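You operate a simulated robot arm through the tools that you are given. There is no shell and no other tool.

You are at the controls of a simulated robot arm. One attempt, no reset.

TASK
Unload press five and brush the grit off its square pad.
Fine: disc on the ledge; use the brush lying there, put it back and lower the pad. What is to be rubbed or washed off counts as gone when no trace of it is left.

The check looks at the end state, three seconds after you hand in, the way a careful person would. Anything else that was tipped, shoved, dropped, spilled or broken makes it a failure.

THE ROBOT
A 7-joint arm with a fingered hand, fixed in place. Base frame: the origin is at the foot of the arm, x ahead of it, y to its left, z up. Lengths are in cm, angles in rad, forces in N, time in s.
With the tool pointing down near the work surface it reaches from about 36 to 84 cm from the base axis. Its first joint turns from -2.007 to 2.007 rad. Payload 5 kg.
Tool frame: the origin (TCP) lies between the finger pads and is the grasp point; the fingertips stand 3.2 cm ahead of it; z points along the fingers, y is the line along which they close. The gripper opens to 16 cm. The gripper's body begins 8.9 cm behind the TCP. The gripper is a hand of 4 fingers: y runs from the thumb to the fingers, the wrist lies at [0, 0, -26.7] in the tool frame.
Orientation is told as [roll, pitch, yaw] about the base's x, y, z axes, in that order, counted from this pose: with the fingers straight down and closing along the base's y, the tool's x points along the base's -x, its y along +y and its z along -z.

THE INTERFACE
- The arm moves only by the tool move_arm. Its argument "plan" is a list of rows, each a list of 6 numbers: the turn, a rotation vector about the tool's x, y, z in units of 8 degrees (1.0 is 8 degrees), then the shift along the tool's x, y, z in units of 50 mm (1.0 is 50 mm). In form: [[wx, wy, wz, dx, dy, dz], ...]. A call has 1 to 20 rows; each row shifts and turns the commanded pose from where the row before left it, along the tool's axes as they then stand. A call with a number of a shift or a turn outside -1 to 1 is refused whole. Rows are played at 5 a second. More than 5 cm and 0.15 rad between two rows, and nothing of the call is played. Where a pose cannot be reached the arm comes as near as it can. A force on the tool above 80 N (or 10 N above the force at the start of the call, whichever is more), or a blocked arm, ends the call early, and 0.2 s more pass. In this call time passes only in rows, and 0.2 s behind the last. The reply holds the time, the measured pose of the TCP, the force on the tool along the base axes, the opening and the grip force, in the units named above and with some noise, with the torque about the TCP (base axes, N m) and any sound that the robot's microphone picked up.
- Cameras (640 x 400 px; columns grow to the right, rows downward): "scene" is fixed at [4.8, 65.05, 173.89]; the picture's right is [-0.78, -0.62, 0.00], its down [-0.37, 0.46, -0.80] and it looks along [0.50, -0.63, -0.60] (base axes); focal length 304 px, centre (320, 200). "wrist" rides on the gripper at [8, -0.4, -11.4] in the tool frame; the picture's right is [0.05, 1.00, 0.00], its down [-0.82, 0.04, -0.58] and it looks along [-0.58, 0.03, 0.82] (tool axes); focal length 265 px, centre (320, 200). There is no depth. A picture from a camera that has moved, and an enlarged one, comes with that camera's place and axes in the base frame and with its lens.
- snapshot(camera): a new picture of that camera. It takes no simulated time.
- raise_lower(by): slides the trunk up (or, below 0, down) by that many cm; the arm rides with it, the base frame stays. It gives what a move gives, with no picture.
- set_fingers(finger1, finger2, finger3, thumb_bend): sets how far each is bent, from 0 (flat) to 100 (curled in); at 30 the hand is open as for a grip, at 70 the pads meet at the TCP. One left out holds its place. A second passes; each finger stops where it meets its share of the squeeze, and holds until it gets a number again. It is the only way to open and close the hand. It gives what a move gives, with no picture; readings hold the bend of each and the force on the fingers (four entries, about 0 where the hand has none), thumb and palm.
- close_up(camera, box): a new picture of the part [left, top, right, bottom] of that camera's present view, enlarged. It takes no simulated time.
- close_job(): hands the job in; it is judged then, once.

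Nothing tells you positions but the pictures and the camera data. Unless the task says otherwise, let go and move clear before handing in.

The tools are called after "Request:" as name(argument=value, ...) on one line, values as JSON. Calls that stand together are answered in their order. move_arm: Moves the arm, as the interface text tells. Its arguments: {"type":"object","properties":{"plan":{"type":"array"}},"required":["plan"]} The other tools are called the same way: raise_lower (by) slides the trunk up or down; set_fingers (finger1, finger2, finger3, thumb_bend) moves the fingers one by one; snapshot (camera) takes a picture; close_up (camera, box) takes an enlarged picture of a part of a camera's view; close_job () hands the job in.

At the start:

```text
time_s: 0.0
ee_pos: [43.66, 14.51, 153.7]
tcp_rot: [0.001, 0.0, -0.002]
ft_force: [0.4, 0.8, 0.2]
torque: [-0.03, -0.02, -0.02]
finger_gap: 15.98
finger_force: 0.1
shape: jaw
bend: [30.0, 30.0, 30.0, 30.0]
finger forces: [0.0, 0.0, 0.0, 0.1, 0.1, 0.0]
trunk travel left (down, up): [-92.5, 6.5]
```

scene: 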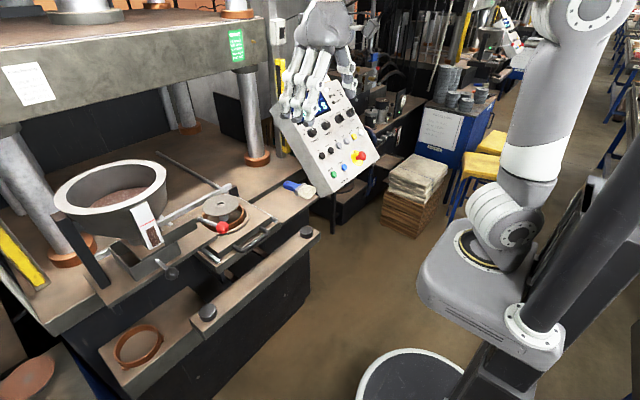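
wrist: 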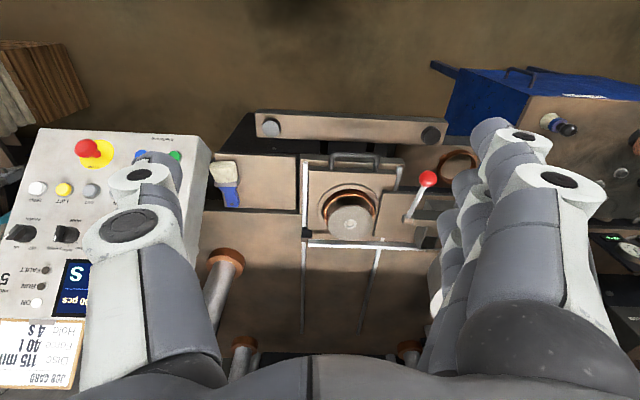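

I see a press with a control panel labelled 5, a disc sitting in a ring on a pad, a red-knobbed lever, and a blue brush to the side. I'll look closer before I move anything.

Request:
close_up(camera="scene", box=[150, 150, 330, 290])

Request:
close_up(camera="wrist", box=[200, 90, 480, 265])

Request:
close_up(camera="wrist", box=[0, 120, 220, 400])

Request:
close_up(camera="scene", box=[260, 60, 400, 200])

Request:
close_up(camera="scene", box=[40, 150, 200, 290])

Request:
close_up(camera="scene", box=[0, 0, 280, 150])

```text
2.86 times, centred on (240, 220) of scene
camera zoom: at [4.8, 65.05, 173.89], right [-0.78, -0.62, 0.0], down [-0.37, 0.46, -0.8], along [0.5, -0.63, -0.6], focal length 869 px, centre (549, 143)
```

zoom: 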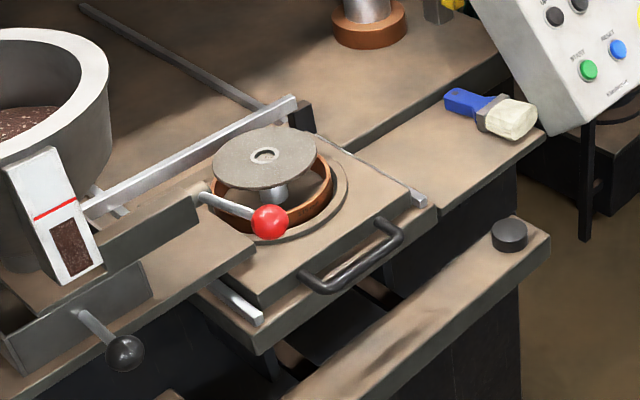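

```text
2.29 times, centred on (340, 178) of wrist
camera zoom: at [35.78, 13.99, 165.4], right [-0.05, 1.0, 0.0], down [0.82, 0.04, 0.58], along [0.58, 0.03, -0.82], focal length 607 px, centre (274, 251)
```

zoom: 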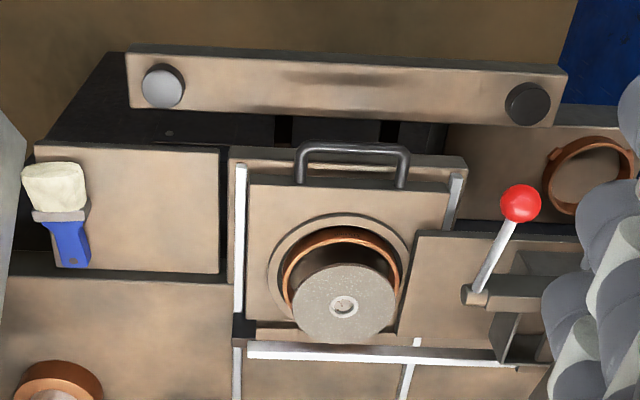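

```text
1.43 times, centred on (110, 260) of wrist
camera zoom: at [35.78, 13.99, 165.4], right [-0.05, 1.0, 0.0], down [0.82, 0.04, 0.58], along [0.58, 0.03, -0.82], focal length 379 px, centre (620, 114)
```

zoom: 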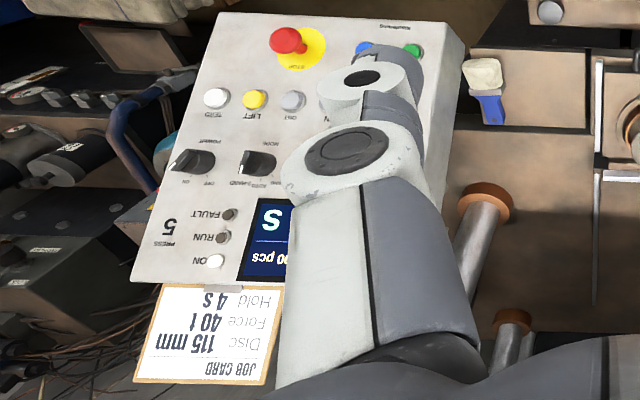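

```text
2.86 times, centred on (330, 130) of scene
camera zoom: at [4.8, 65.05, 173.89], right [-0.78, -0.62, 0.0], down [-0.37, 0.46, -0.8], along [0.5, -0.63, -0.6], focal length 869 px, centre (291, 400)
```

zoom: 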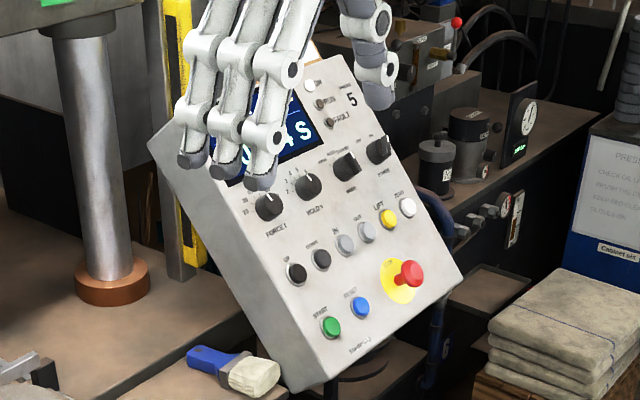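

```text
2.86 times, centred on (120, 220) of scene
camera zoom: at [4.8, 65.05, 173.89], right [-0.78, -0.62, 0.0], down [-0.37, 0.46, -0.8], along [0.5, -0.63, -0.6], focal length 869 px, centre (891, 143)
```

zoom: 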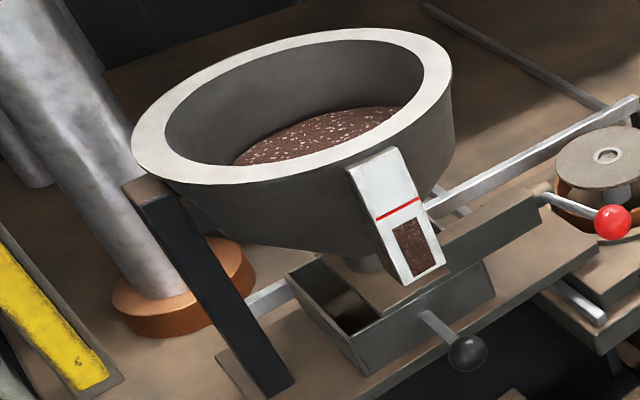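

```text
2.29 times, centred on (140, 75) of scene
camera zoom: at [4.8, 65.05, 173.89], right [-0.78, -0.62, 0.0], down [-0.37, 0.46, -0.8], along [0.5, -0.63, -0.6], focal length 695 px, centre (731, 486)
```

zoom: 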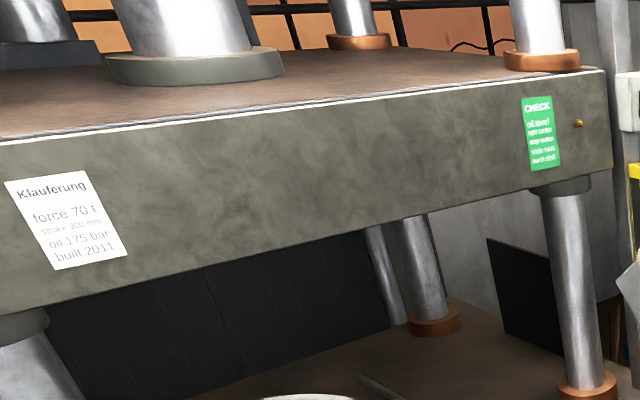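

The yellow LIFT button is on the 45° panel at about (69,-39,118). The raised disc is at about (78,24,114), and the brush lies on the side ledge at about (70,-8,105). I'll move the hand nearer for a better wrist view of the disc.

Request:
move_arm(plan=[[0, 0, 0, -0.543, 0.317, 0.457], [0, 0, 0, -0.543, 0.317, 0.457], [0, 0, 0, -0.543, 0.317, 0.457], [0, 0, 0, -0.543, 0.317, 0.457], [0, 0, 0, -0.543, 0.317, 0.457], [0, 0, 0, -0.543, 0.317, 0.457]])

Request:
snapshot(camera="wrist")

Request:
snapshot(camera="scene")

```text
time_s: 1.4
ee_pos: [60.28, 24.1, 140.04]
tcp_rot: [0.001, 0.0, -0.001]
ft_force: [-0.3, 1.1, 0.1]
torque: [-0.01, 0.03, -0.01]
finger_gap: 15.99
finger_force: 0.1
shape: jaw
bend: [30.0, 30.0, 30.0, 30.0]
finger forces: [0.1, 0.0, 0.1, 0.0, 0.0, 0.0]
trunk travel left (down, up): [-92.5, 6.5]
```

```text
taken
camera wrist: at [52.33, 23.59, 151.63], right [-0.05, 1.0, 0.0], down [0.82, 0.04, 0.58], along [0.58, 0.03, -0.82], focal length 265 px, centre (320, 200)
```

wrist: 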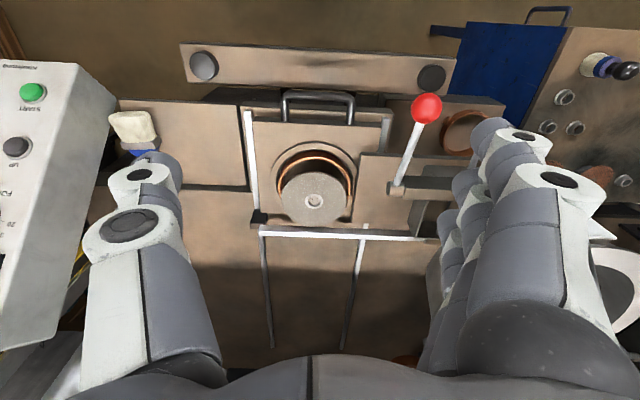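

```text
taken
```

scene: 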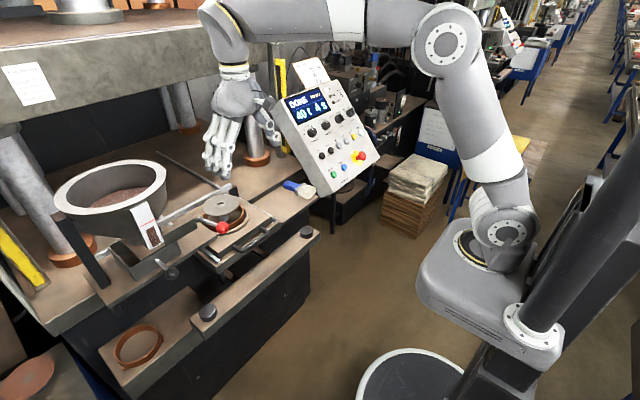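

Request:
close_up(camera="scene", box=[270, 50, 390, 200])

Request:
close_up(camera="wrist", box=[230, 80, 470, 240])

Request:
close_up(camera="scene", box=[185, 85, 275, 145])

Request:
close_up(camera="scene", box=[190, 170, 290, 270])

```text
2.67 times, centred on (330, 125) of scene
camera zoom: at [4.8, 65.05, 173.89], right [-0.78, -0.62, 0.0], down [-0.37, 0.46, -0.8], along [0.5, -0.63, -0.6], focal length 811 px, centre (293, 400)
```

zoom: 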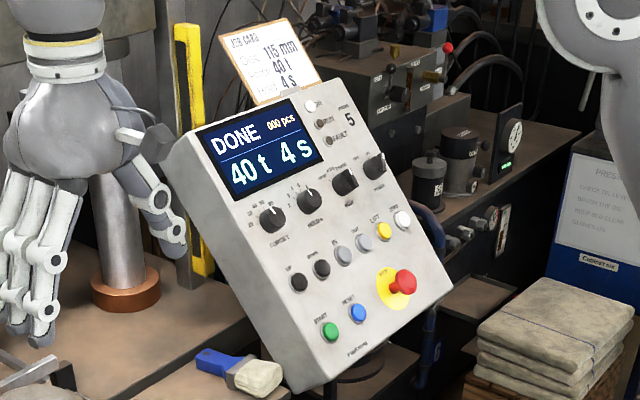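

```text
2.50 times, centred on (350, 160) of wrist
camera zoom: at [52.33, 23.59, 151.63], right [-0.05, 1.0, 0.0], down [0.82, 0.04, 0.58], along [0.58, 0.03, -0.82], focal length 664 px, centre (245, 300)
```

zoom: 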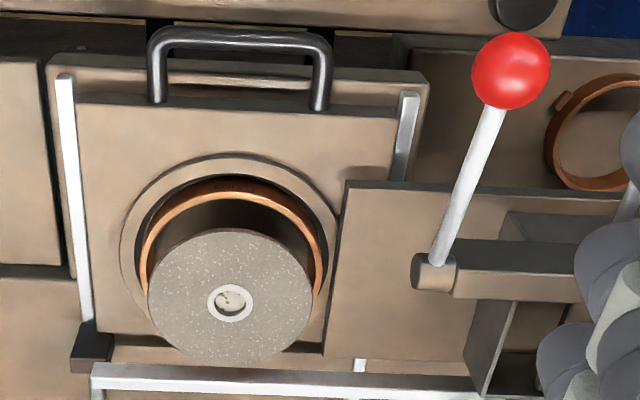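

```text
6.67 times, centred on (230, 115) of scene
camera zoom: at [4.8, 65.05, 173.89], right [-0.78, -0.62, 0.0], down [-0.37, 0.46, -0.8], along [0.5, -0.63, -0.6], focal length 2027 px, centre (920, 767)
```

zoom: 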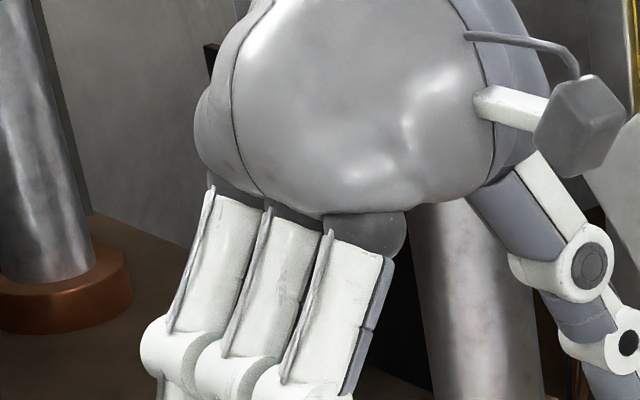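

```text
4.00 times, centred on (240, 220) of scene
camera zoom: at [4.8, 65.05, 173.89], right [-0.78, -0.62, 0.0], down [-0.37, 0.46, -0.8], along [0.5, -0.63, -0.6], focal length 1216 px, centre (640, 120)
```

zoom: 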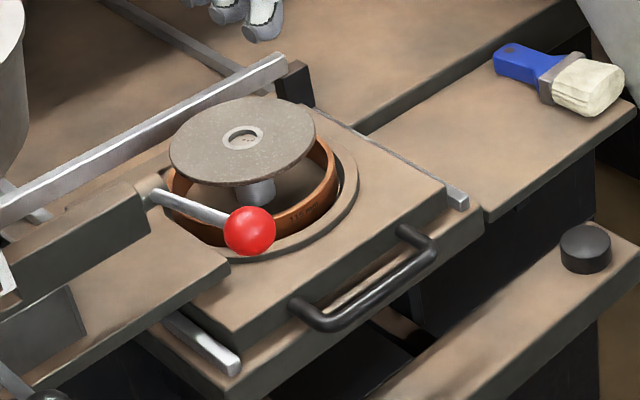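

The display reads DONE, and the disc sits on a raised lifter close to the dosing lever. I'll turn the hand 90° so it closes along x and stays clear of the lever, then check the view.

Request:
move_arm(plan=[[0, 0, -1, 0, 0, 0], [0, 0, -1, 0, 0, 0], [0, 0, -1, 0, 0, 0], [0, 0, -1, 0, 0, 0], [0, 0, -1, 0, 0, 0], [0, 0, -1, 0, 0, 0], [0, 0, -1, 0, 0, 0], [0, 0, -1, 0, 0, 0], [0, 0, -1, 0, 0, 0], [0, 0, -1, 0, 0, 0], [0, 0, -1, 0, 0, 0], [0, 0, -0.25, 0, 0, 0]])

Request:
snapshot(camera="wrist")

Request:
snapshot(camera="scene")

```text
time_s: 4.0
ee_pos: [59.54, 24.55, 140.3]
tcp_rot: [-0.007, 0.003, 1.569]
ft_force: [-1.3, 2.3, -0.3]
torque: [-0.16, -0.18, -0.02]
finger_gap: 16.01
finger_force: 0.0
shape: jaw
bend: [30.0, 30.0, 30.0, 30.0]
finger forces: [0.0, 0.1, 0.0, 0.0, 0.0, 0.1]
trunk travel left (down, up): [-92.5, 6.5]
```

```text
taken
camera wrist: at [59.96, 16.45, 151.9], right [-1.0, -0.05, 0.0], down [-0.05, 0.82, 0.57], along [-0.03, 0.57, -0.82], focal length 265 px, centre (320, 200)
```

wrist: 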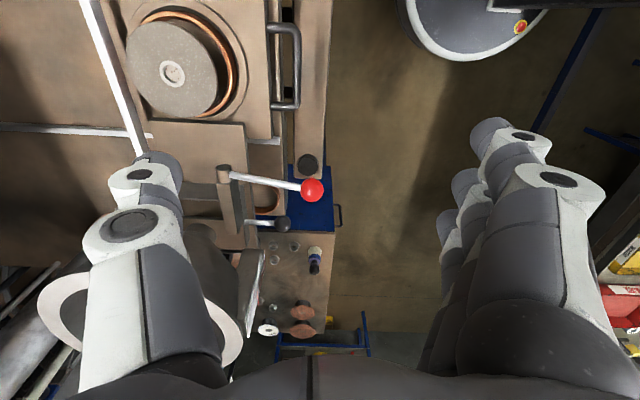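

```text
taken
```

scene: 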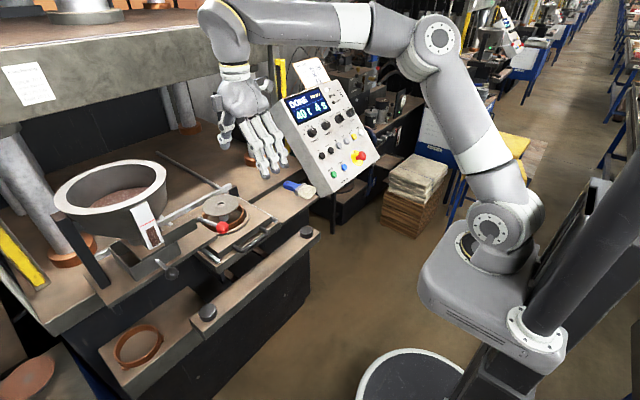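

The yaw turn worked, and the new view confirms the disc at about (78.6,23.7,114.5). Next I go above it.

Request:
move_arm(plan=[[0, 0, 0, 0.012, -0.744, 0.48], [0, 0, 0, 0.012, -0.744, 0.48], [0, 0, 0, 0.012, -0.744, 0.48], [0, 0, 0, 0.012, -0.744, 0.48], [0, 0, 0, 0.012, -0.744, 0.48], [0, 0, 0, 0, 0, 0]])

Request:
snapshot(camera="wrist")

Request:
close_up(camera="scene", box=[160, 100, 320, 260])

```text
time_s: 5.4
ee_pos: [62.86, 23.98, 138.31]
tcp_rot: [0.0, -0.001, 1.57]
ft_force: [-0.2, -0.2, -0.1]
torque: [0.04, -0.03, 0.0]
finger_gap: 16.03
finger_force: 0.0
shape: jaw
bend: [30.0, 30.0, 30.0, 30.0]
finger forces: [0.0, 0.0, 0.1, 0.0, 0.1, 0.1]
out of reach, approached as far as the arm can: row 1, 2, 3, 4, 5
trunk travel left (down, up): [-92.5, 6.5]
```

```text
taken
camera wrist: at [63.27, 15.85, 149.87], right [-1.0, -0.05, 0.0], down [-0.04, 0.81, 0.58], along [-0.03, 0.58, -0.82], focal length 265 px, centre (320, 200)
```

wrist: 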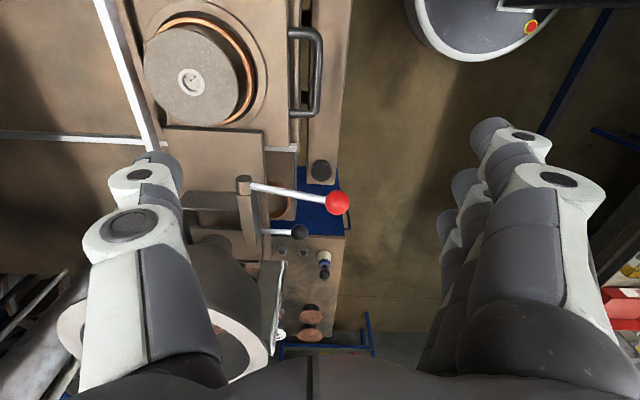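

```text
2.50 times, centred on (240, 180) of scene
camera zoom: at [4.8, 65.05, 173.89], right [-0.78, -0.62, 0.0], down [-0.37, 0.46, -0.8], along [0.5, -0.63, -0.6], focal length 760 px, centre (520, 250)
```

zoom: 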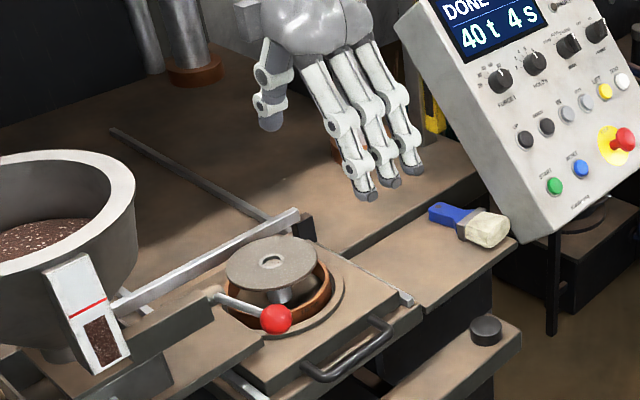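

The arm couldn't extend that far at this height. I'll go lower in place and see whether the reach improves.

Request:
move_arm(plan=[[0, 0, 0, 0, 0, 0.8], [0, 0, 0, 0, 0, 0.8], [0, 0, 0, 0, 0, 0]])

```text
time_s: 6.2
ee_pos: [62.76, 23.91, 130.37]
tcp_rot: [0.002, -0.001, 1.57]
ft_force: [-0.4, 0.5, -0.2]
torque: [0.02, -0.01, -0.02]
finger_gap: 15.95
finger_force: 0.0
shape: jaw
bend: [30.0, 30.0, 30.0, 30.0]
finger forces: [0.0, 0.0, 0.0, 0.0, 0.0, 0.0]
trunk travel left (down, up): [-92.5, 6.5]
```

Request:
move_arm(plan=[[0, 0, 0, 0, -0.8, 0], [0, 0, 0, 0, -0.8, 0], [0, 0, 0, 0, -0.8, 0], [0, 0, 0, 0, -0.8, 0], [0, 0, 0, 0, 0, 0]])

Request:
snapshot(camera="scene")

```text
time_s: 7.4
ee_pos: [68.72, 23.97, 130.24]
tcp_rot: [-0.003, -0.001, 1.568]
ft_force: [0.4, 0.8, 0.4]
torque: [-0.01, 0.0, 0.0]
finger_gap: 15.97
finger_force: 0.1
shape: jaw
bend: [30.0, 30.0, 30.0, 30.0]
finger forces: [0.0, 0.0, 0.0, 0.1, 0.0, 0.1]
out of reach, approached as far as the arm can: row 2, 3, 4
trunk travel left (down, up): [-92.5, 6.5]
```

```text
taken
```

scene: 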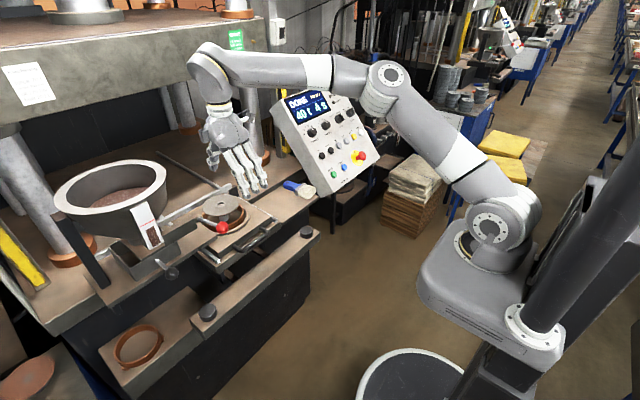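

Reach grows as the hand goes lower. I'll raise the trunk 6 cm, turn the hand to a diagonal yaw of about 58°, and tilt it 8° outward. That should bring the disc within reach and keep clear of the lever.

Request:
raise_lower(by=6)

Request:
move_arm(plan=[[0, 0, 1, 0, 0, 0], [0, 0, 1, 0, 0, 0], [0, 0, 1, 0, 0, 0], [0, 0, 1, 0, 0, 0], [0, 0, 0, 0, 0, 0]])

```text
time_s: 8.4
ee_pos: [68.82, 23.88, 136.19]
tcp_rot: [-0.002, -0.003, 1.569]
ft_force: [0.4, 0.3, 0.9]
torque: [0.02, 0.0, 0.02]
finger_gap: 16.0
finger_force: 0.1
shape: jaw
bend: [30.0, 30.0, 30.0, 30.0]
finger forces: [0.0, 0.0, 0.0, 0.2, 0.1, 0.1]
trunk travel left (down, up): [-98.5, 0.5]
```

```text
time_s: 9.6
ee_pos: [68.8, 23.75, 136.38]
tcp_rot: [-0.002, -0.003, 1.007]
ft_force: [0.1, -0.3, -0.6]
torque: [-0.01, 0.02, 0.03]
finger_gap: 15.96
finger_force: 0.1
shape: jaw
bend: [30.0, 30.0, 30.0, 30.0]
finger forces: [0.1, 0.1, 0.0, 0.1, 0.1, 0.1]
trunk travel left (down, up): [-98.5, 0.5]
```

Request:
move_arm(plan=[[0, -1, 0, 0, 0, 0], [0, 0, 0, -0.152, -0.414, 0.8], [0, 0, 0, -0.152, -0.414, 0.8], [0, 0, 0, -0.152, -0.414, 0.8], [0, 0, 0, -0.152, -0.414, 0.8], [0, 0, 0, 0, 0, 0]])

Request:
snapshot(camera="wrist")

Request:
close_up(camera="scene", box=[170, 130, 290, 250])

```text
time_s: 11.0
ee_pos: [78.47, 23.88, 120.92]
tcp_rot: [-0.002, -0.142, 1.011]
ft_force: [0.0, -0.5, 0.5]
torque: [-0.02, 0.0, 0.01]
finger_gap: 15.99
finger_force: 0.0
shape: jaw
bend: [30.0, 30.0, 30.0, 30.0]
finger forces: [0.0, 0.0, 0.0, 0.0, 0.0, 0.0]
trunk travel left (down, up): [-98.5, 0.5]
```

```text
taken
camera wrist: at [73.76, 15.44, 131.22], right [-0.87, 0.49, -0.01], down [0.35, 0.64, 0.69], along [0.34, 0.6, -0.73], focal length 265 px, centre (320, 200)
```

wrist: 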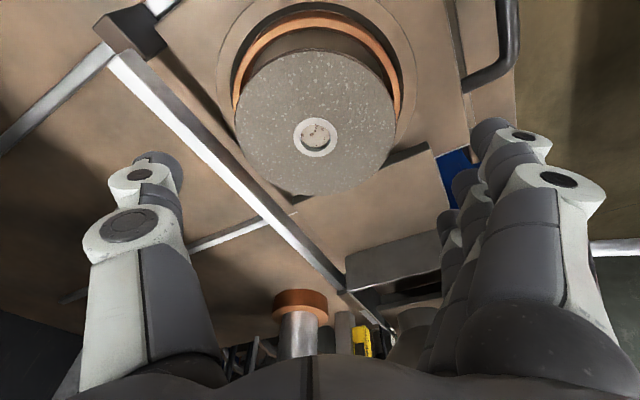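

```text
3.33 times, centred on (230, 190) of scene
camera zoom: at [4.8, 65.05, 173.89], right [-0.78, -0.62, 0.0], down [-0.37, 0.46, -0.8], along [0.5, -0.63, -0.6], focal length 1014 px, centre (620, 233)
```

zoom: 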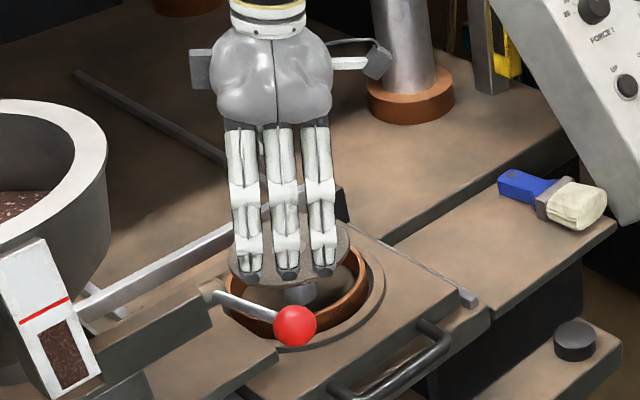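

The hand is centred over the disc at about (78.65,23.6,114.5). I'll lower it so the fingertips reach just below the disc's rim.

Request:
move_arm(plan=[[0, 0, 0, 0.1, -0.026, 0.43], [0, 0, 0, 0.1, -0.026, 0.43], [0, 0, 0, 0, 0, 0]])

Request:
snapshot(camera="wrist")

Request:
close_up(camera="scene", box=[190, 160, 270, 240])

```text
time_s: 11.8
ee_pos: [78.62, 23.49, 116.52]
tcp_rot: [-0.002, -0.143, 1.009]
ft_force: [0.0, -0.1, 0.7]
torque: [0.01, 0.01, 0.01]
finger_gap: 15.97
finger_force: 0.1
shape: jaw
bend: [30.0, 30.0, 30.0, 30.0]
finger forces: [0.0, 0.0, 0.0, 0.0, 0.1, 0.1]
trunk travel left (down, up): [-98.5, 0.5]
```

```text
taken
camera wrist: at [73.89, 15.06, 126.81], right [-0.87, 0.49, -0.01], down [0.35, 0.64, 0.69], along [0.34, 0.6, -0.73], focal length 265 px, centre (320, 200)
```

wrist: 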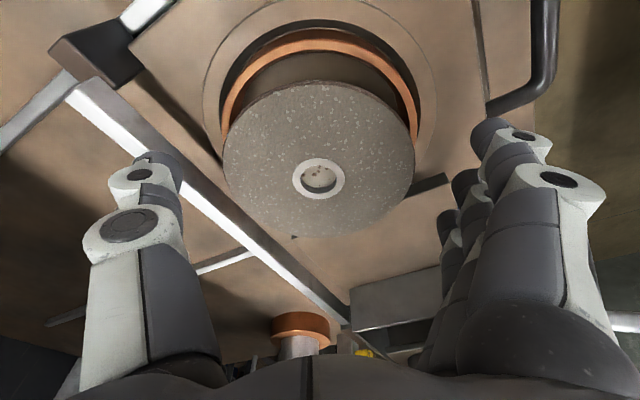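

```text
5.00 times, centred on (230, 200) of scene
camera zoom: at [4.8, 65.05, 173.89], right [-0.78, -0.62, 0.0], down [-0.37, 0.46, -0.8], along [0.5, -0.63, -0.6], focal length 1520 px, centre (770, 200)
```

zoom: 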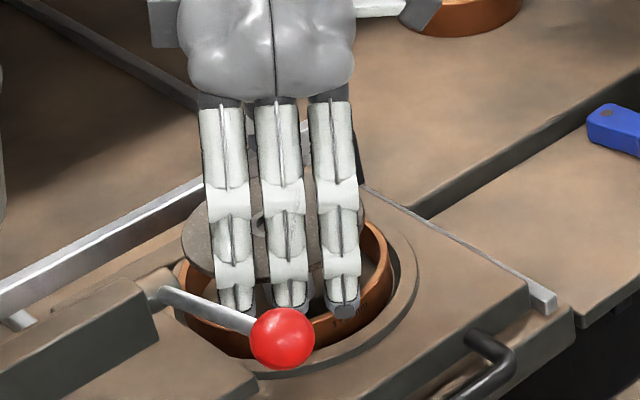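

The disc is centred between the fingers. Now I close gently.

Request:
set_fingers(finger1=42, finger2=42, finger3=42, thumb_bend=42)

Request:
close_up(camera="scene", box=[190, 160, 270, 240])

Request:
snapshot(camera="wrist")

```text
time_s: 12.8
ee_pos: [78.6, 23.53, 116.43]
tcp_rot: [-0.002, -0.141, 1.01]
ft_force: [1.0, 0.2, 0.7]
torque: [0.03, -0.02, 0.02]
finger_gap: 12.43
finger_force: 0.3
shape: fingers
bend: [42.0, 42.0, 42.0, 42.0]
finger forces: [0.1, 0.0, 0.0, 0.0, 0.3, 0.1]
trunk travel left (down, up): [-98.5, 0.5]
```

```text
5.00 times, centred on (230, 200) of scene
camera zoom: at [4.8, 65.05, 173.89], right [-0.78, -0.62, 0.0], down [-0.37, 0.46, -0.8], along [0.5, -0.63, -0.6], focal length 1520 px, centre (770, 200)
```

zoom: 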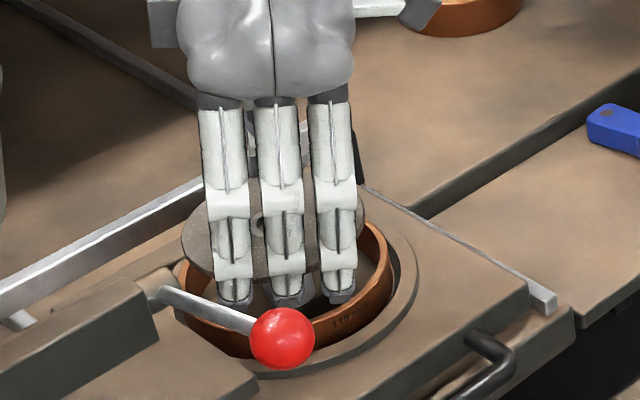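

```text
taken
camera wrist: at [73.93, 15.07, 126.8], right [-0.87, 0.49, -0.01], down [0.35, 0.64, 0.69], along [0.34, 0.6, -0.73], focal length 265 px, centre (320, 200)
```

wrist: 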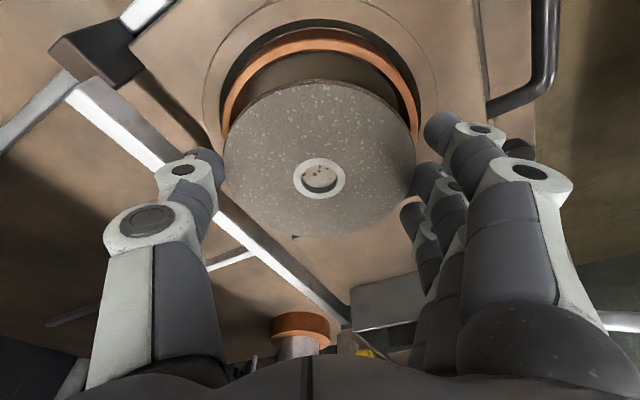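

The fingertips are now right at the rim, so I squeeze further.

Request:
set_fingers(finger1=52, finger2=52, finger3=52, thumb_bend=52)

Request:
snapshot(camera="wrist")

Request:
close_up(camera="scene", box=[190, 160, 270, 240])

```text
time_s: 13.8
ee_pos: [78.71, 23.51, 116.38]
tcp_rot: [-0.003, -0.14, 1.01]
ft_force: [-0.8, 0.1, -0.2]
torque: [0.04, -0.07, 0.02]
finger_gap: 11.17
finger_force: 17.2
shape: fingers
bend: [47.0, 43.0, 46.0, 47.0]
finger forces: [4.7, 6.5, 5.7, 0.0, 16.5, 0.0]
trunk travel left (down, up): [-98.5, 0.5]
```

```text
taken
camera wrist: at [73.91, 15.08, 126.81], right [-0.87, 0.49, -0.01], down [0.35, 0.64, 0.69], along [0.34, 0.6, -0.73], focal length 265 px, centre (320, 200)
```

wrist: 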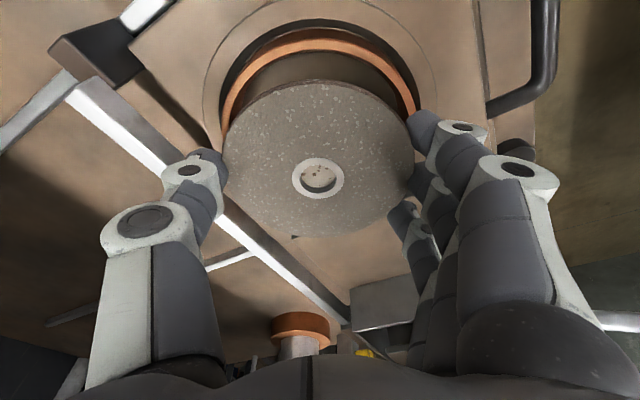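

```text
5.00 times, centred on (230, 200) of scene
camera zoom: at [4.8, 65.05, 173.89], right [-0.78, -0.62, 0.0], down [-0.37, 0.46, -0.8], along [0.5, -0.63, -0.6], focal length 1520 px, centre (770, 200)
```

zoom: 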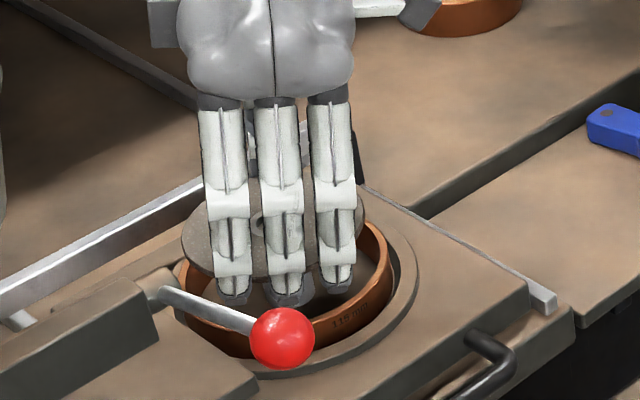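

All three fingers and the thumb press on the rim. I lift a little to see whether the disc comes free.

Request:
move_arm(plan=[[0, 0, 0, -0.028, 0, -0.198], [0, 0, 0, -0.028, 0, -0.198], [0, 0, 0, 0, 0, 0]])

Request:
snapshot(camera="wrist")

Request:
close_up(camera="scene", box=[190, 160, 270, 240])

```text
time_s: 14.6
ee_pos: [78.48, 23.49, 118.46]
tcp_rot: [0.001, -0.142, 1.011]
ft_force: [0.1, -0.9, -1.7]
torque: [0.02, 0.05, 0.02]
finger_gap: 11.17
finger_force: 16.6
shape: fingers
bend: [48.0, 43.0, 46.0, 47.0]
finger forces: [4.6, 6.5, 5.6, 0.1, 16.4, 0.0]
trunk travel left (down, up): [-98.5, 0.5]
```

```text
taken
camera wrist: at [73.98, 15.07, 128.84], right [-0.87, 0.49, -0.01], down [0.35, 0.64, 0.69], along [0.34, 0.6, -0.73], focal length 265 px, centre (320, 200)
```

wrist: 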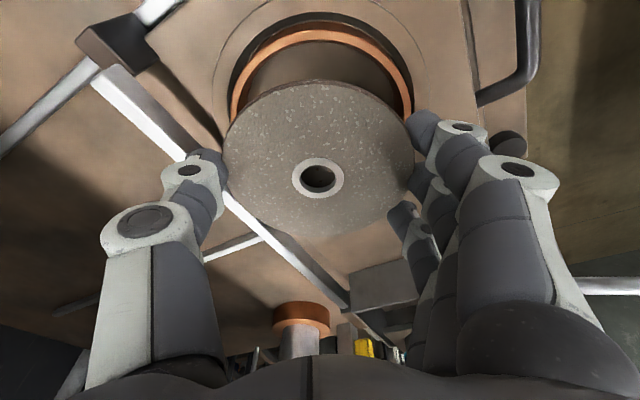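

```text
5.00 times, centred on (230, 200) of scene
camera zoom: at [4.8, 65.05, 173.89], right [-0.78, -0.62, 0.0], down [-0.37, 0.46, -0.8], along [0.5, -0.63, -0.6], focal length 1520 px, centre (770, 200)
```

zoom: 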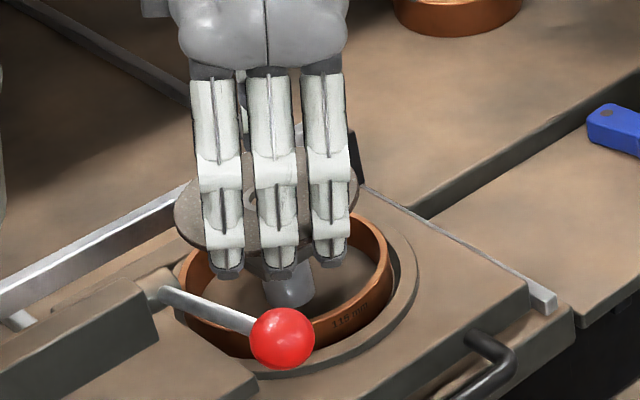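

The disc is free and held level. I carry it up and over to the ledge next to the brush.

Request:
move_arm(plan=[[0, 0, 0, 0.3755, 0.0256, -0.407], [0, 0, 0, 0.3755, 0.0256, -0.407], [0, 0, 0, 0.591, -0.328, -0.0845], [0, 0, 0, 0.591, -0.328, -0.0845], [0, 0, 0, 0.591, -0.328, -0.0845], [0, 0, 0, 0.591, -0.328, -0.0845], [0, 0, 0, 0.591, -0.328, -0.0845], [0, 0, 0, 0, 0, 0]])

Request:
snapshot(camera="wrist")

Request:
close_up(camera="scene", box=[190, 120, 330, 260])

```text
time_s: 16.4
ee_pos: [75.24, 3.0, 121.9]
tcp_rot: [-0.003, -0.141, 1.009]
ft_force: [-0.3, 0.6, -1.0]
torque: [-0.05, -0.02, 0.0]
finger_gap: 11.14
finger_force: 16.4
shape: fingers
bend: [48.0, 43.0, 46.0, 47.0]
finger forces: [4.4, 6.5, 5.7, 0.0, 16.4, 0.0]
trunk travel left (down, up): [-98.5, 0.5]
```

```text
taken
camera wrist: at [70.48, -5.37, 132.24], right [-0.87, 0.49, -0.01], down [0.35, 0.64, 0.69], along [0.34, 0.6, -0.73], focal length 265 px, centre (320, 200)
```

wrist: 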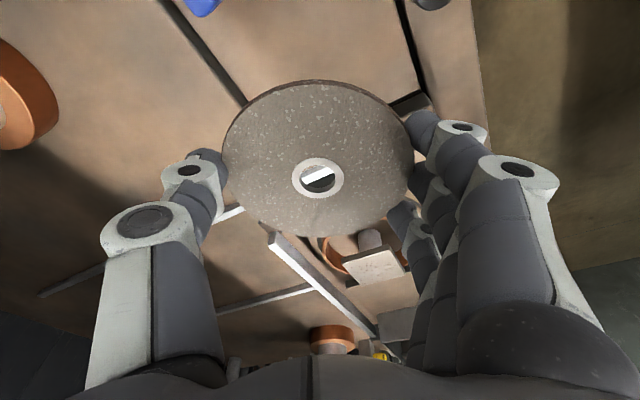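

```text
2.86 times, centred on (260, 190) of scene
camera zoom: at [4.8, 65.05, 173.89], right [-0.78, -0.62, 0.0], down [-0.37, 0.46, -0.8], along [0.5, -0.63, -0.6], focal length 869 px, centre (491, 229)
```

zoom: 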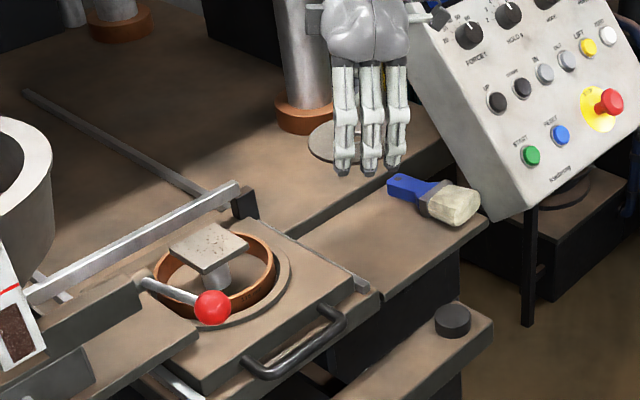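

The carried disc is clear of the lifter, and its exposed square pad shows grit specks. I lower the disc toward the ledge.

Request:
move_arm(plan=[[0, 0, 0, 0.0943, 0, 0.66], [0, 0, 0, 0.0943, 0, 0.66], [0, 0, 0, 0.0943, 0, 0.66], [0, 0, 0, 0, 0, 0]])

Request:
snapshot(camera="wrist")

Request:
close_up(camera="scene", box=[220, 140, 320, 240])

```text
time_s: 17.4
ee_pos: [75.11, 2.89, 111.96]
tcp_rot: [-0.003, -0.141, 1.009]
ft_force: [-0.5, -0.4, -0.8]
torque: [0.0, -0.02, -0.02]
finger_gap: 11.19
finger_force: 16.5
shape: fingers
bend: [48.0, 43.0, 46.0, 47.0]
finger forces: [4.5, 6.5, 5.7, 0.0, 16.3, 0.0]
trunk travel left (down, up): [-98.5, 0.5]
```

```text
taken
camera wrist: at [70.42, -5.49, 122.33], right [-0.87, 0.49, -0.01], down [0.35, 0.64, 0.69], along [0.34, 0.6, -0.73], focal length 265 px, centre (320, 200)
```

wrist: 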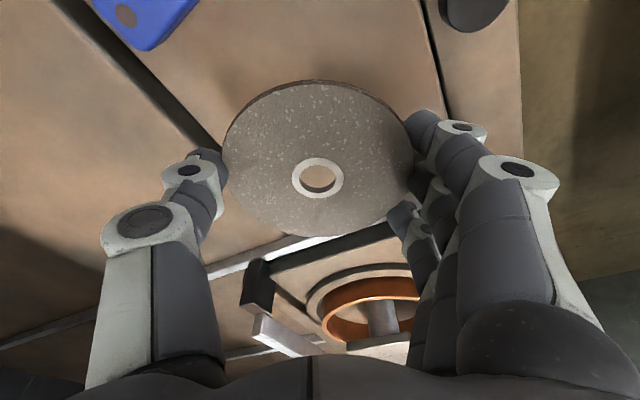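

```text
4.00 times, centred on (270, 190) of scene
camera zoom: at [4.8, 65.05, 173.89], right [-0.78, -0.62, 0.0], down [-0.37, 0.46, -0.8], along [0.5, -0.63, -0.6], focal length 1216 px, centre (520, 240)
```

zoom: 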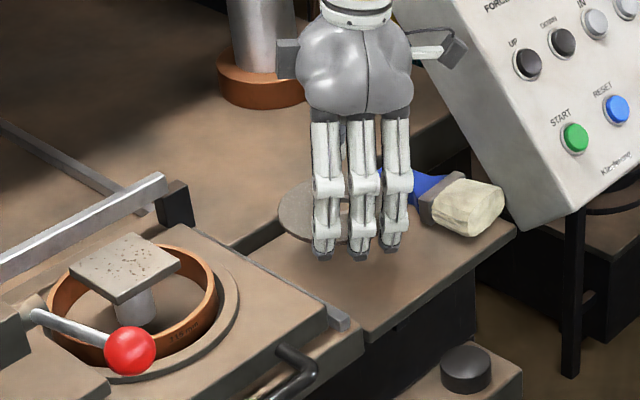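

Request:
move_arm(plan=[[0, 0, 0, 0.0283, 0, 0.198], [0, 0, 0, 0.0283, 0, 0.198], [0, 0, 0, 0, 0, 0]])

Request:
snapshot(camera="wrist")

Request:
close_up(camera="scene", box=[240, 150, 310, 220])

```text
time_s: 18.2
ee_pos: [75.24, 2.96, 110.02]
tcp_rot: [-0.002, -0.143, 1.011]
ft_force: [-0.8, -0.5, -0.5]
torque: [0.02, -0.01, 0.04]
finger_gap: 11.15
finger_force: 16.5
shape: fingers
bend: [48.0, 43.0, 46.0, 47.0]
finger forces: [4.4, 6.5, 5.5, 0.0, 16.3, 0.0]
trunk travel left (down, up): [-98.5, 0.5]
```

```text
taken
camera wrist: at [70.48, -5.48, 120.27], right [-0.87, 0.49, -0.01], down [0.35, 0.64, 0.69], along [0.34, 0.6, -0.73], focal length 265 px, centre (320, 200)
```

wrist: 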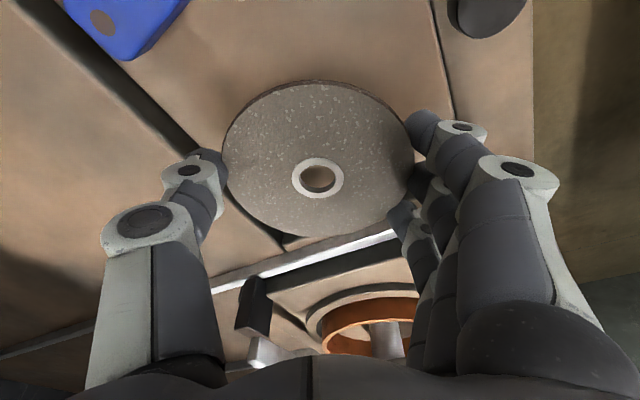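

```text
5.71 times, centred on (275, 185) of scene
camera zoom: at [4.8, 65.05, 173.89], right [-0.78, -0.62, 0.0], down [-0.37, 0.46, -0.8], along [0.5, -0.63, -0.6], focal length 1737 px, centre (577, 286)
```

zoom: 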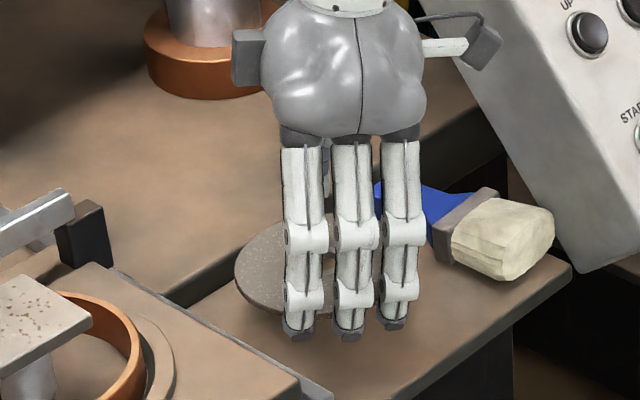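

Request:
move_arm(plan=[[0, 0, 0, 0.0142, 0, 0.099], [0, 0, 0, 0.0142, 0, 0.099], [0, 0, 0, 0, 0, 0]])

Request:
close_up(camera="wrist", box=[140, 60, 500, 285])

Request:
close_up(camera="scene", box=[250, 160, 300, 210])

```text
time_s: 19.0
ee_pos: [75.26, 3.07, 108.97]
tcp_rot: [-0.002, -0.142, 1.01]
ft_force: [0.0, 0.6, -1.5]
torque: [0.01, 0.0, 0.01]
finger_gap: 11.16
finger_force: 16.6
shape: fingers
bend: [48.0, 43.0, 46.0, 47.0]
finger forces: [4.5, 6.6, 5.6, 0.0, 16.3, 0.0]
trunk travel left (down, up): [-98.5, 0.5]
```

```text
1.78 times, centred on (320, 172) of wrist
camera zoom: at [70.48, -5.44, 119.25], right [-0.87, 0.49, -0.01], down [0.35, 0.64, 0.69], along [0.34, 0.6, -0.73], focal length 472 px, centre (320, 249)
```

zoom: 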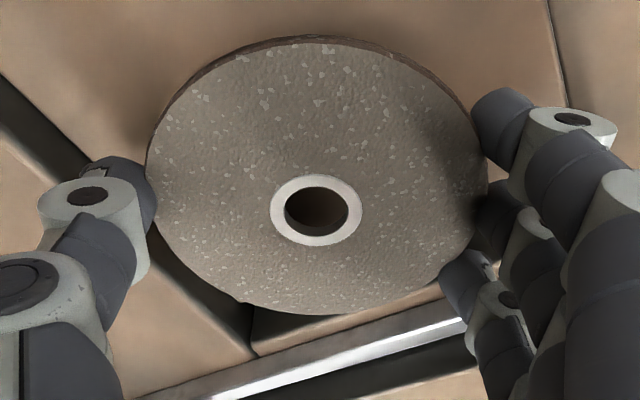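

```text
8.00 times, centred on (275, 185) of scene
camera zoom: at [4.8, 65.05, 173.89], right [-0.78, -0.62, 0.0], down [-0.37, 0.46, -0.8], along [0.5, -0.63, -0.6], focal length 2432 px, centre (680, 320)
```

zoom: 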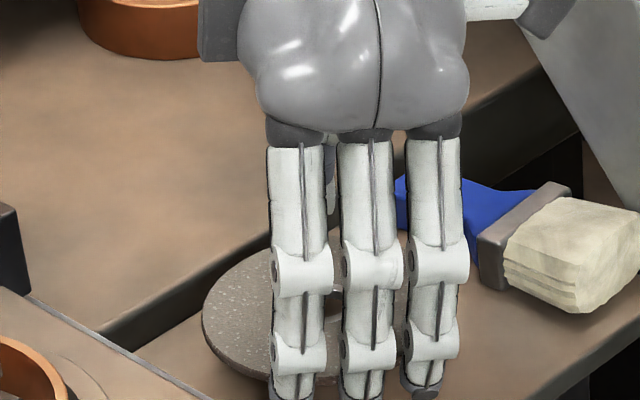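

Request:
move_arm(plan=[[0, 0, 0, 0.0113, 0, 0.079], [0, 0, 0, 0.0113, 0, 0.079], [0, 0, 0, 0, 0, 0]])

Request:
close_up(camera="scene", box=[250, 170, 300, 220])

```text
time_s: 19.8
ee_pos: [75.21, 2.87, 108.05]
tcp_rot: [-0.003, -0.141, 1.01]
ft_force: [-0.1, 0.4, -0.7]
torque: [-0.03, 0.02, 0.02]
finger_gap: 11.16
finger_force: 16.4
shape: fingers
bend: [48.0, 43.0, 46.0, 47.0]
finger forces: [4.5, 6.5, 5.6, 0.1, 16.3, 0.0]
trunk travel left (down, up): [-98.5, 0.5]
```

```text
8.00 times, centred on (275, 195) of scene
camera zoom: at [4.8, 65.05, 173.89], right [-0.78, -0.62, 0.0], down [-0.37, 0.46, -0.8], along [0.5, -0.63, -0.6], focal length 2432 px, centre (680, 240)
```

zoom: 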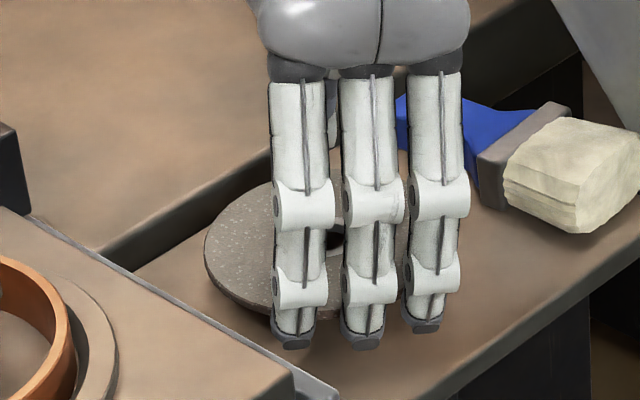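

Request:
move_arm(plan=[[0, 0, 0, 0.0071, 0, 0.0495], [0, 0, 0, 0.0071, 0, 0.0495], [0, 0, 0, 0, 0, 0]])

Request:
close_up(camera="scene", box=[250, 170, 300, 220])

Request:
close_up(camera="wrist", box=[140, 60, 500, 285])

```text
time_s: 20.6
ee_pos: [75.26, 2.97, 107.55]
tcp_rot: [-0.002, -0.14, 1.011]
ft_force: [0.3, 0.2, -1.4]
torque: [-0.01, -0.01, 0.01]
finger_gap: 11.17
finger_force: 16.1
shape: fingers
bend: [48.0, 43.0, 46.0, 47.0]
finger forces: [4.5, 6.5, 5.6, 0.0, 16.2, 0.0]
trunk travel left (down, up): [-98.5, 0.5]
```

```text
8.00 times, centred on (275, 195) of scene
camera zoom: at [4.8, 65.05, 173.89], right [-0.78, -0.62, 0.0], down [-0.37, 0.46, -0.8], along [0.5, -0.63, -0.6], focal length 2432 px, centre (680, 240)
```

zoom: 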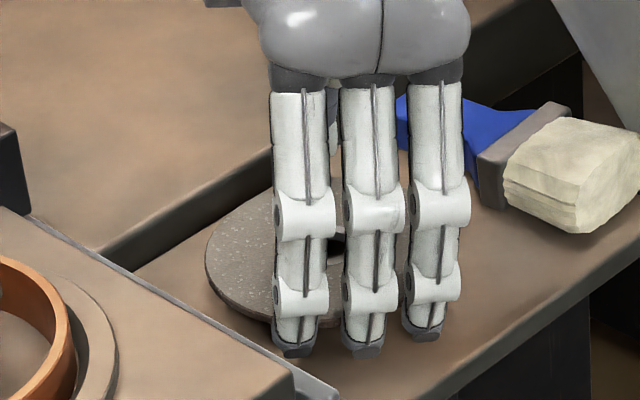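

```text
1.78 times, centred on (320, 172) of wrist
camera zoom: at [70.51, -5.46, 117.95], right [-0.87, 0.49, -0.01], down [0.35, 0.64, 0.69], along [0.34, 0.6, -0.73], focal length 472 px, centre (320, 249)
```

zoom: 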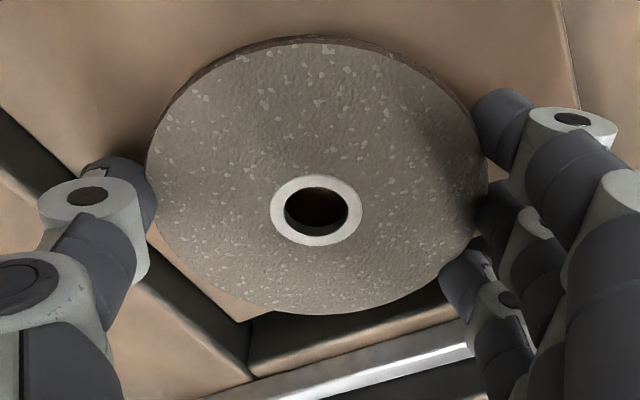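

The disc is close above the ledge but near its left edge. I shift it 1.5 cm toward me and 0.5 cm right, then keep lowering in small steps.

Request:
move_arm(plan=[[0, 0, 0, 0.121, 0.1, -0.018], [0, 0, 0, 0.121, 0.1, -0.017], [0, 0, 0, 0.0043, 0, 0.0297], [0, 0, 0, 0.0043, 0, 0.0297], [0, 0, 0, 0, 0, 0]])

Request:
close_up(camera="scene", box=[250, 170, 300, 220])

Request:
snapshot(camera="wrist")

```text
time_s: 21.8
ee_pos: [73.76, 2.35, 107.5]
tcp_rot: [-0.002, -0.142, 1.009]
ft_force: [-0.1, 0.3, 5.8]
torque: [0.07, 0.52, 0.02]
finger_gap: 11.16
finger_force: 19.9
shape: fingers
bend: [48.0, 43.0, 46.0, 47.0]
finger forces: [11.6, 6.5, 5.6, 0.0, 16.2, 0.1]
trunk travel left (down, up): [-98.5, 0.5]
```

```text
8.00 times, centred on (275, 195) of scene
camera zoom: at [4.8, 65.05, 173.89], right [-0.78, -0.62, 0.0], down [-0.37, 0.46, -0.8], along [0.5, -0.63, -0.6], focal length 2432 px, centre (680, 240)
```

zoom: 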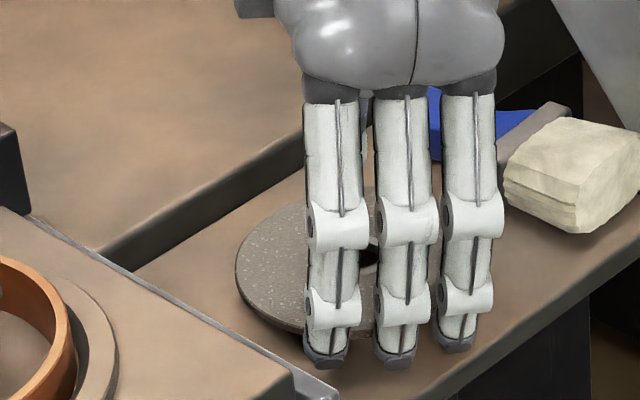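

```text
taken
camera wrist: at [68.96, -5.93, 117.77], right [-0.87, 0.49, -0.01], down [0.35, 0.64, 0.69], along [0.34, 0.6, -0.73], focal length 265 px, centre (320, 200)
```

wrist: 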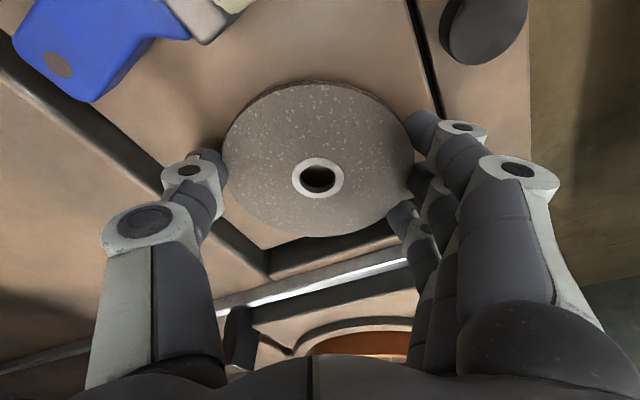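

One fingertip now touches the ledge, and the disc hangs level just over it. I ease up slightly and open.

Request:
move_arm(plan=[[0, 0, 0, -0.0035, 0, -0.025], [0, 0, 0, 0, 0, 0]])

Request:
set_fingers(finger1=38, finger2=38, finger3=38, thumb_bend=38)

Request:
snapshot(camera="wrist")

Request:
close_up(camera="scene", box=[240, 160, 310, 230])

```text
time_s: 22.4
ee_pos: [73.74, 2.53, 107.47]
tcp_rot: [0.0, -0.14, 1.01]
ft_force: [0.6, 0.2, 1.5]
torque: [0.03, 0.19, -0.03]
finger_gap: 11.13
finger_force: 18.1
shape: fingers
bend: [48.0, 43.0, 46.0, 47.0]
finger forces: [7.6, 6.4, 5.6, 0.0, 16.4, 0.0]
trunk travel left (down, up): [-98.5, 0.5]
```

```text
time_s: 23.4
ee_pos: [73.74, 2.53, 107.49]
tcp_rot: [-0.002, -0.142, 1.009]
ft_force: [0.1, 0.2, 0.2]
torque: [-0.02, -0.02, 0.0]
finger_gap: 13.82
finger_force: 0.0
shape: fingers
bend: [38.0, 38.0, 38.0, 38.0]
finger forces: [0.0, 0.0, 0.0, 0.1, 0.0, 0.1]
trunk travel left (down, up): [-98.5, 0.5]
```

```text
taken
camera wrist: at [68.98, -5.94, 117.8], right [-0.87, 0.49, -0.01], down [0.35, 0.64, 0.69], along [0.34, 0.6, -0.73], focal length 265 px, centre (320, 200)
```

wrist: 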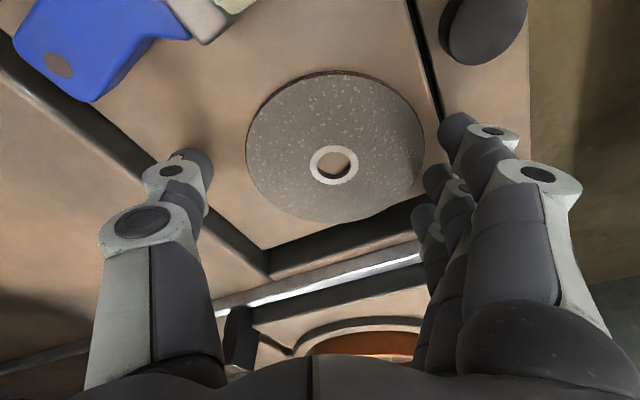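

```text
5.71 times, centred on (275, 195) of scene
camera zoom: at [4.8, 65.05, 173.89], right [-0.78, -0.62, 0.0], down [-0.37, 0.46, -0.8], along [0.5, -0.63, -0.6], focal length 1737 px, centre (577, 229)
```

zoom: 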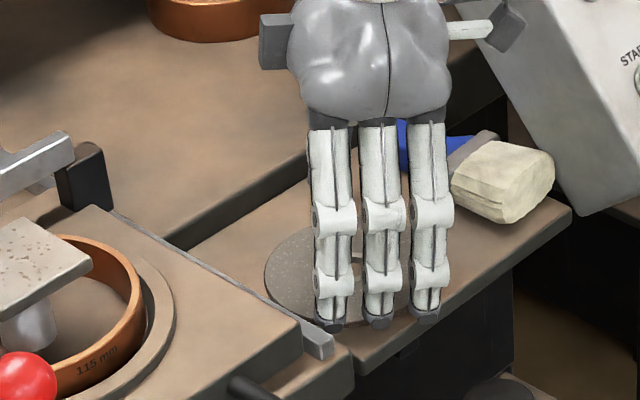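

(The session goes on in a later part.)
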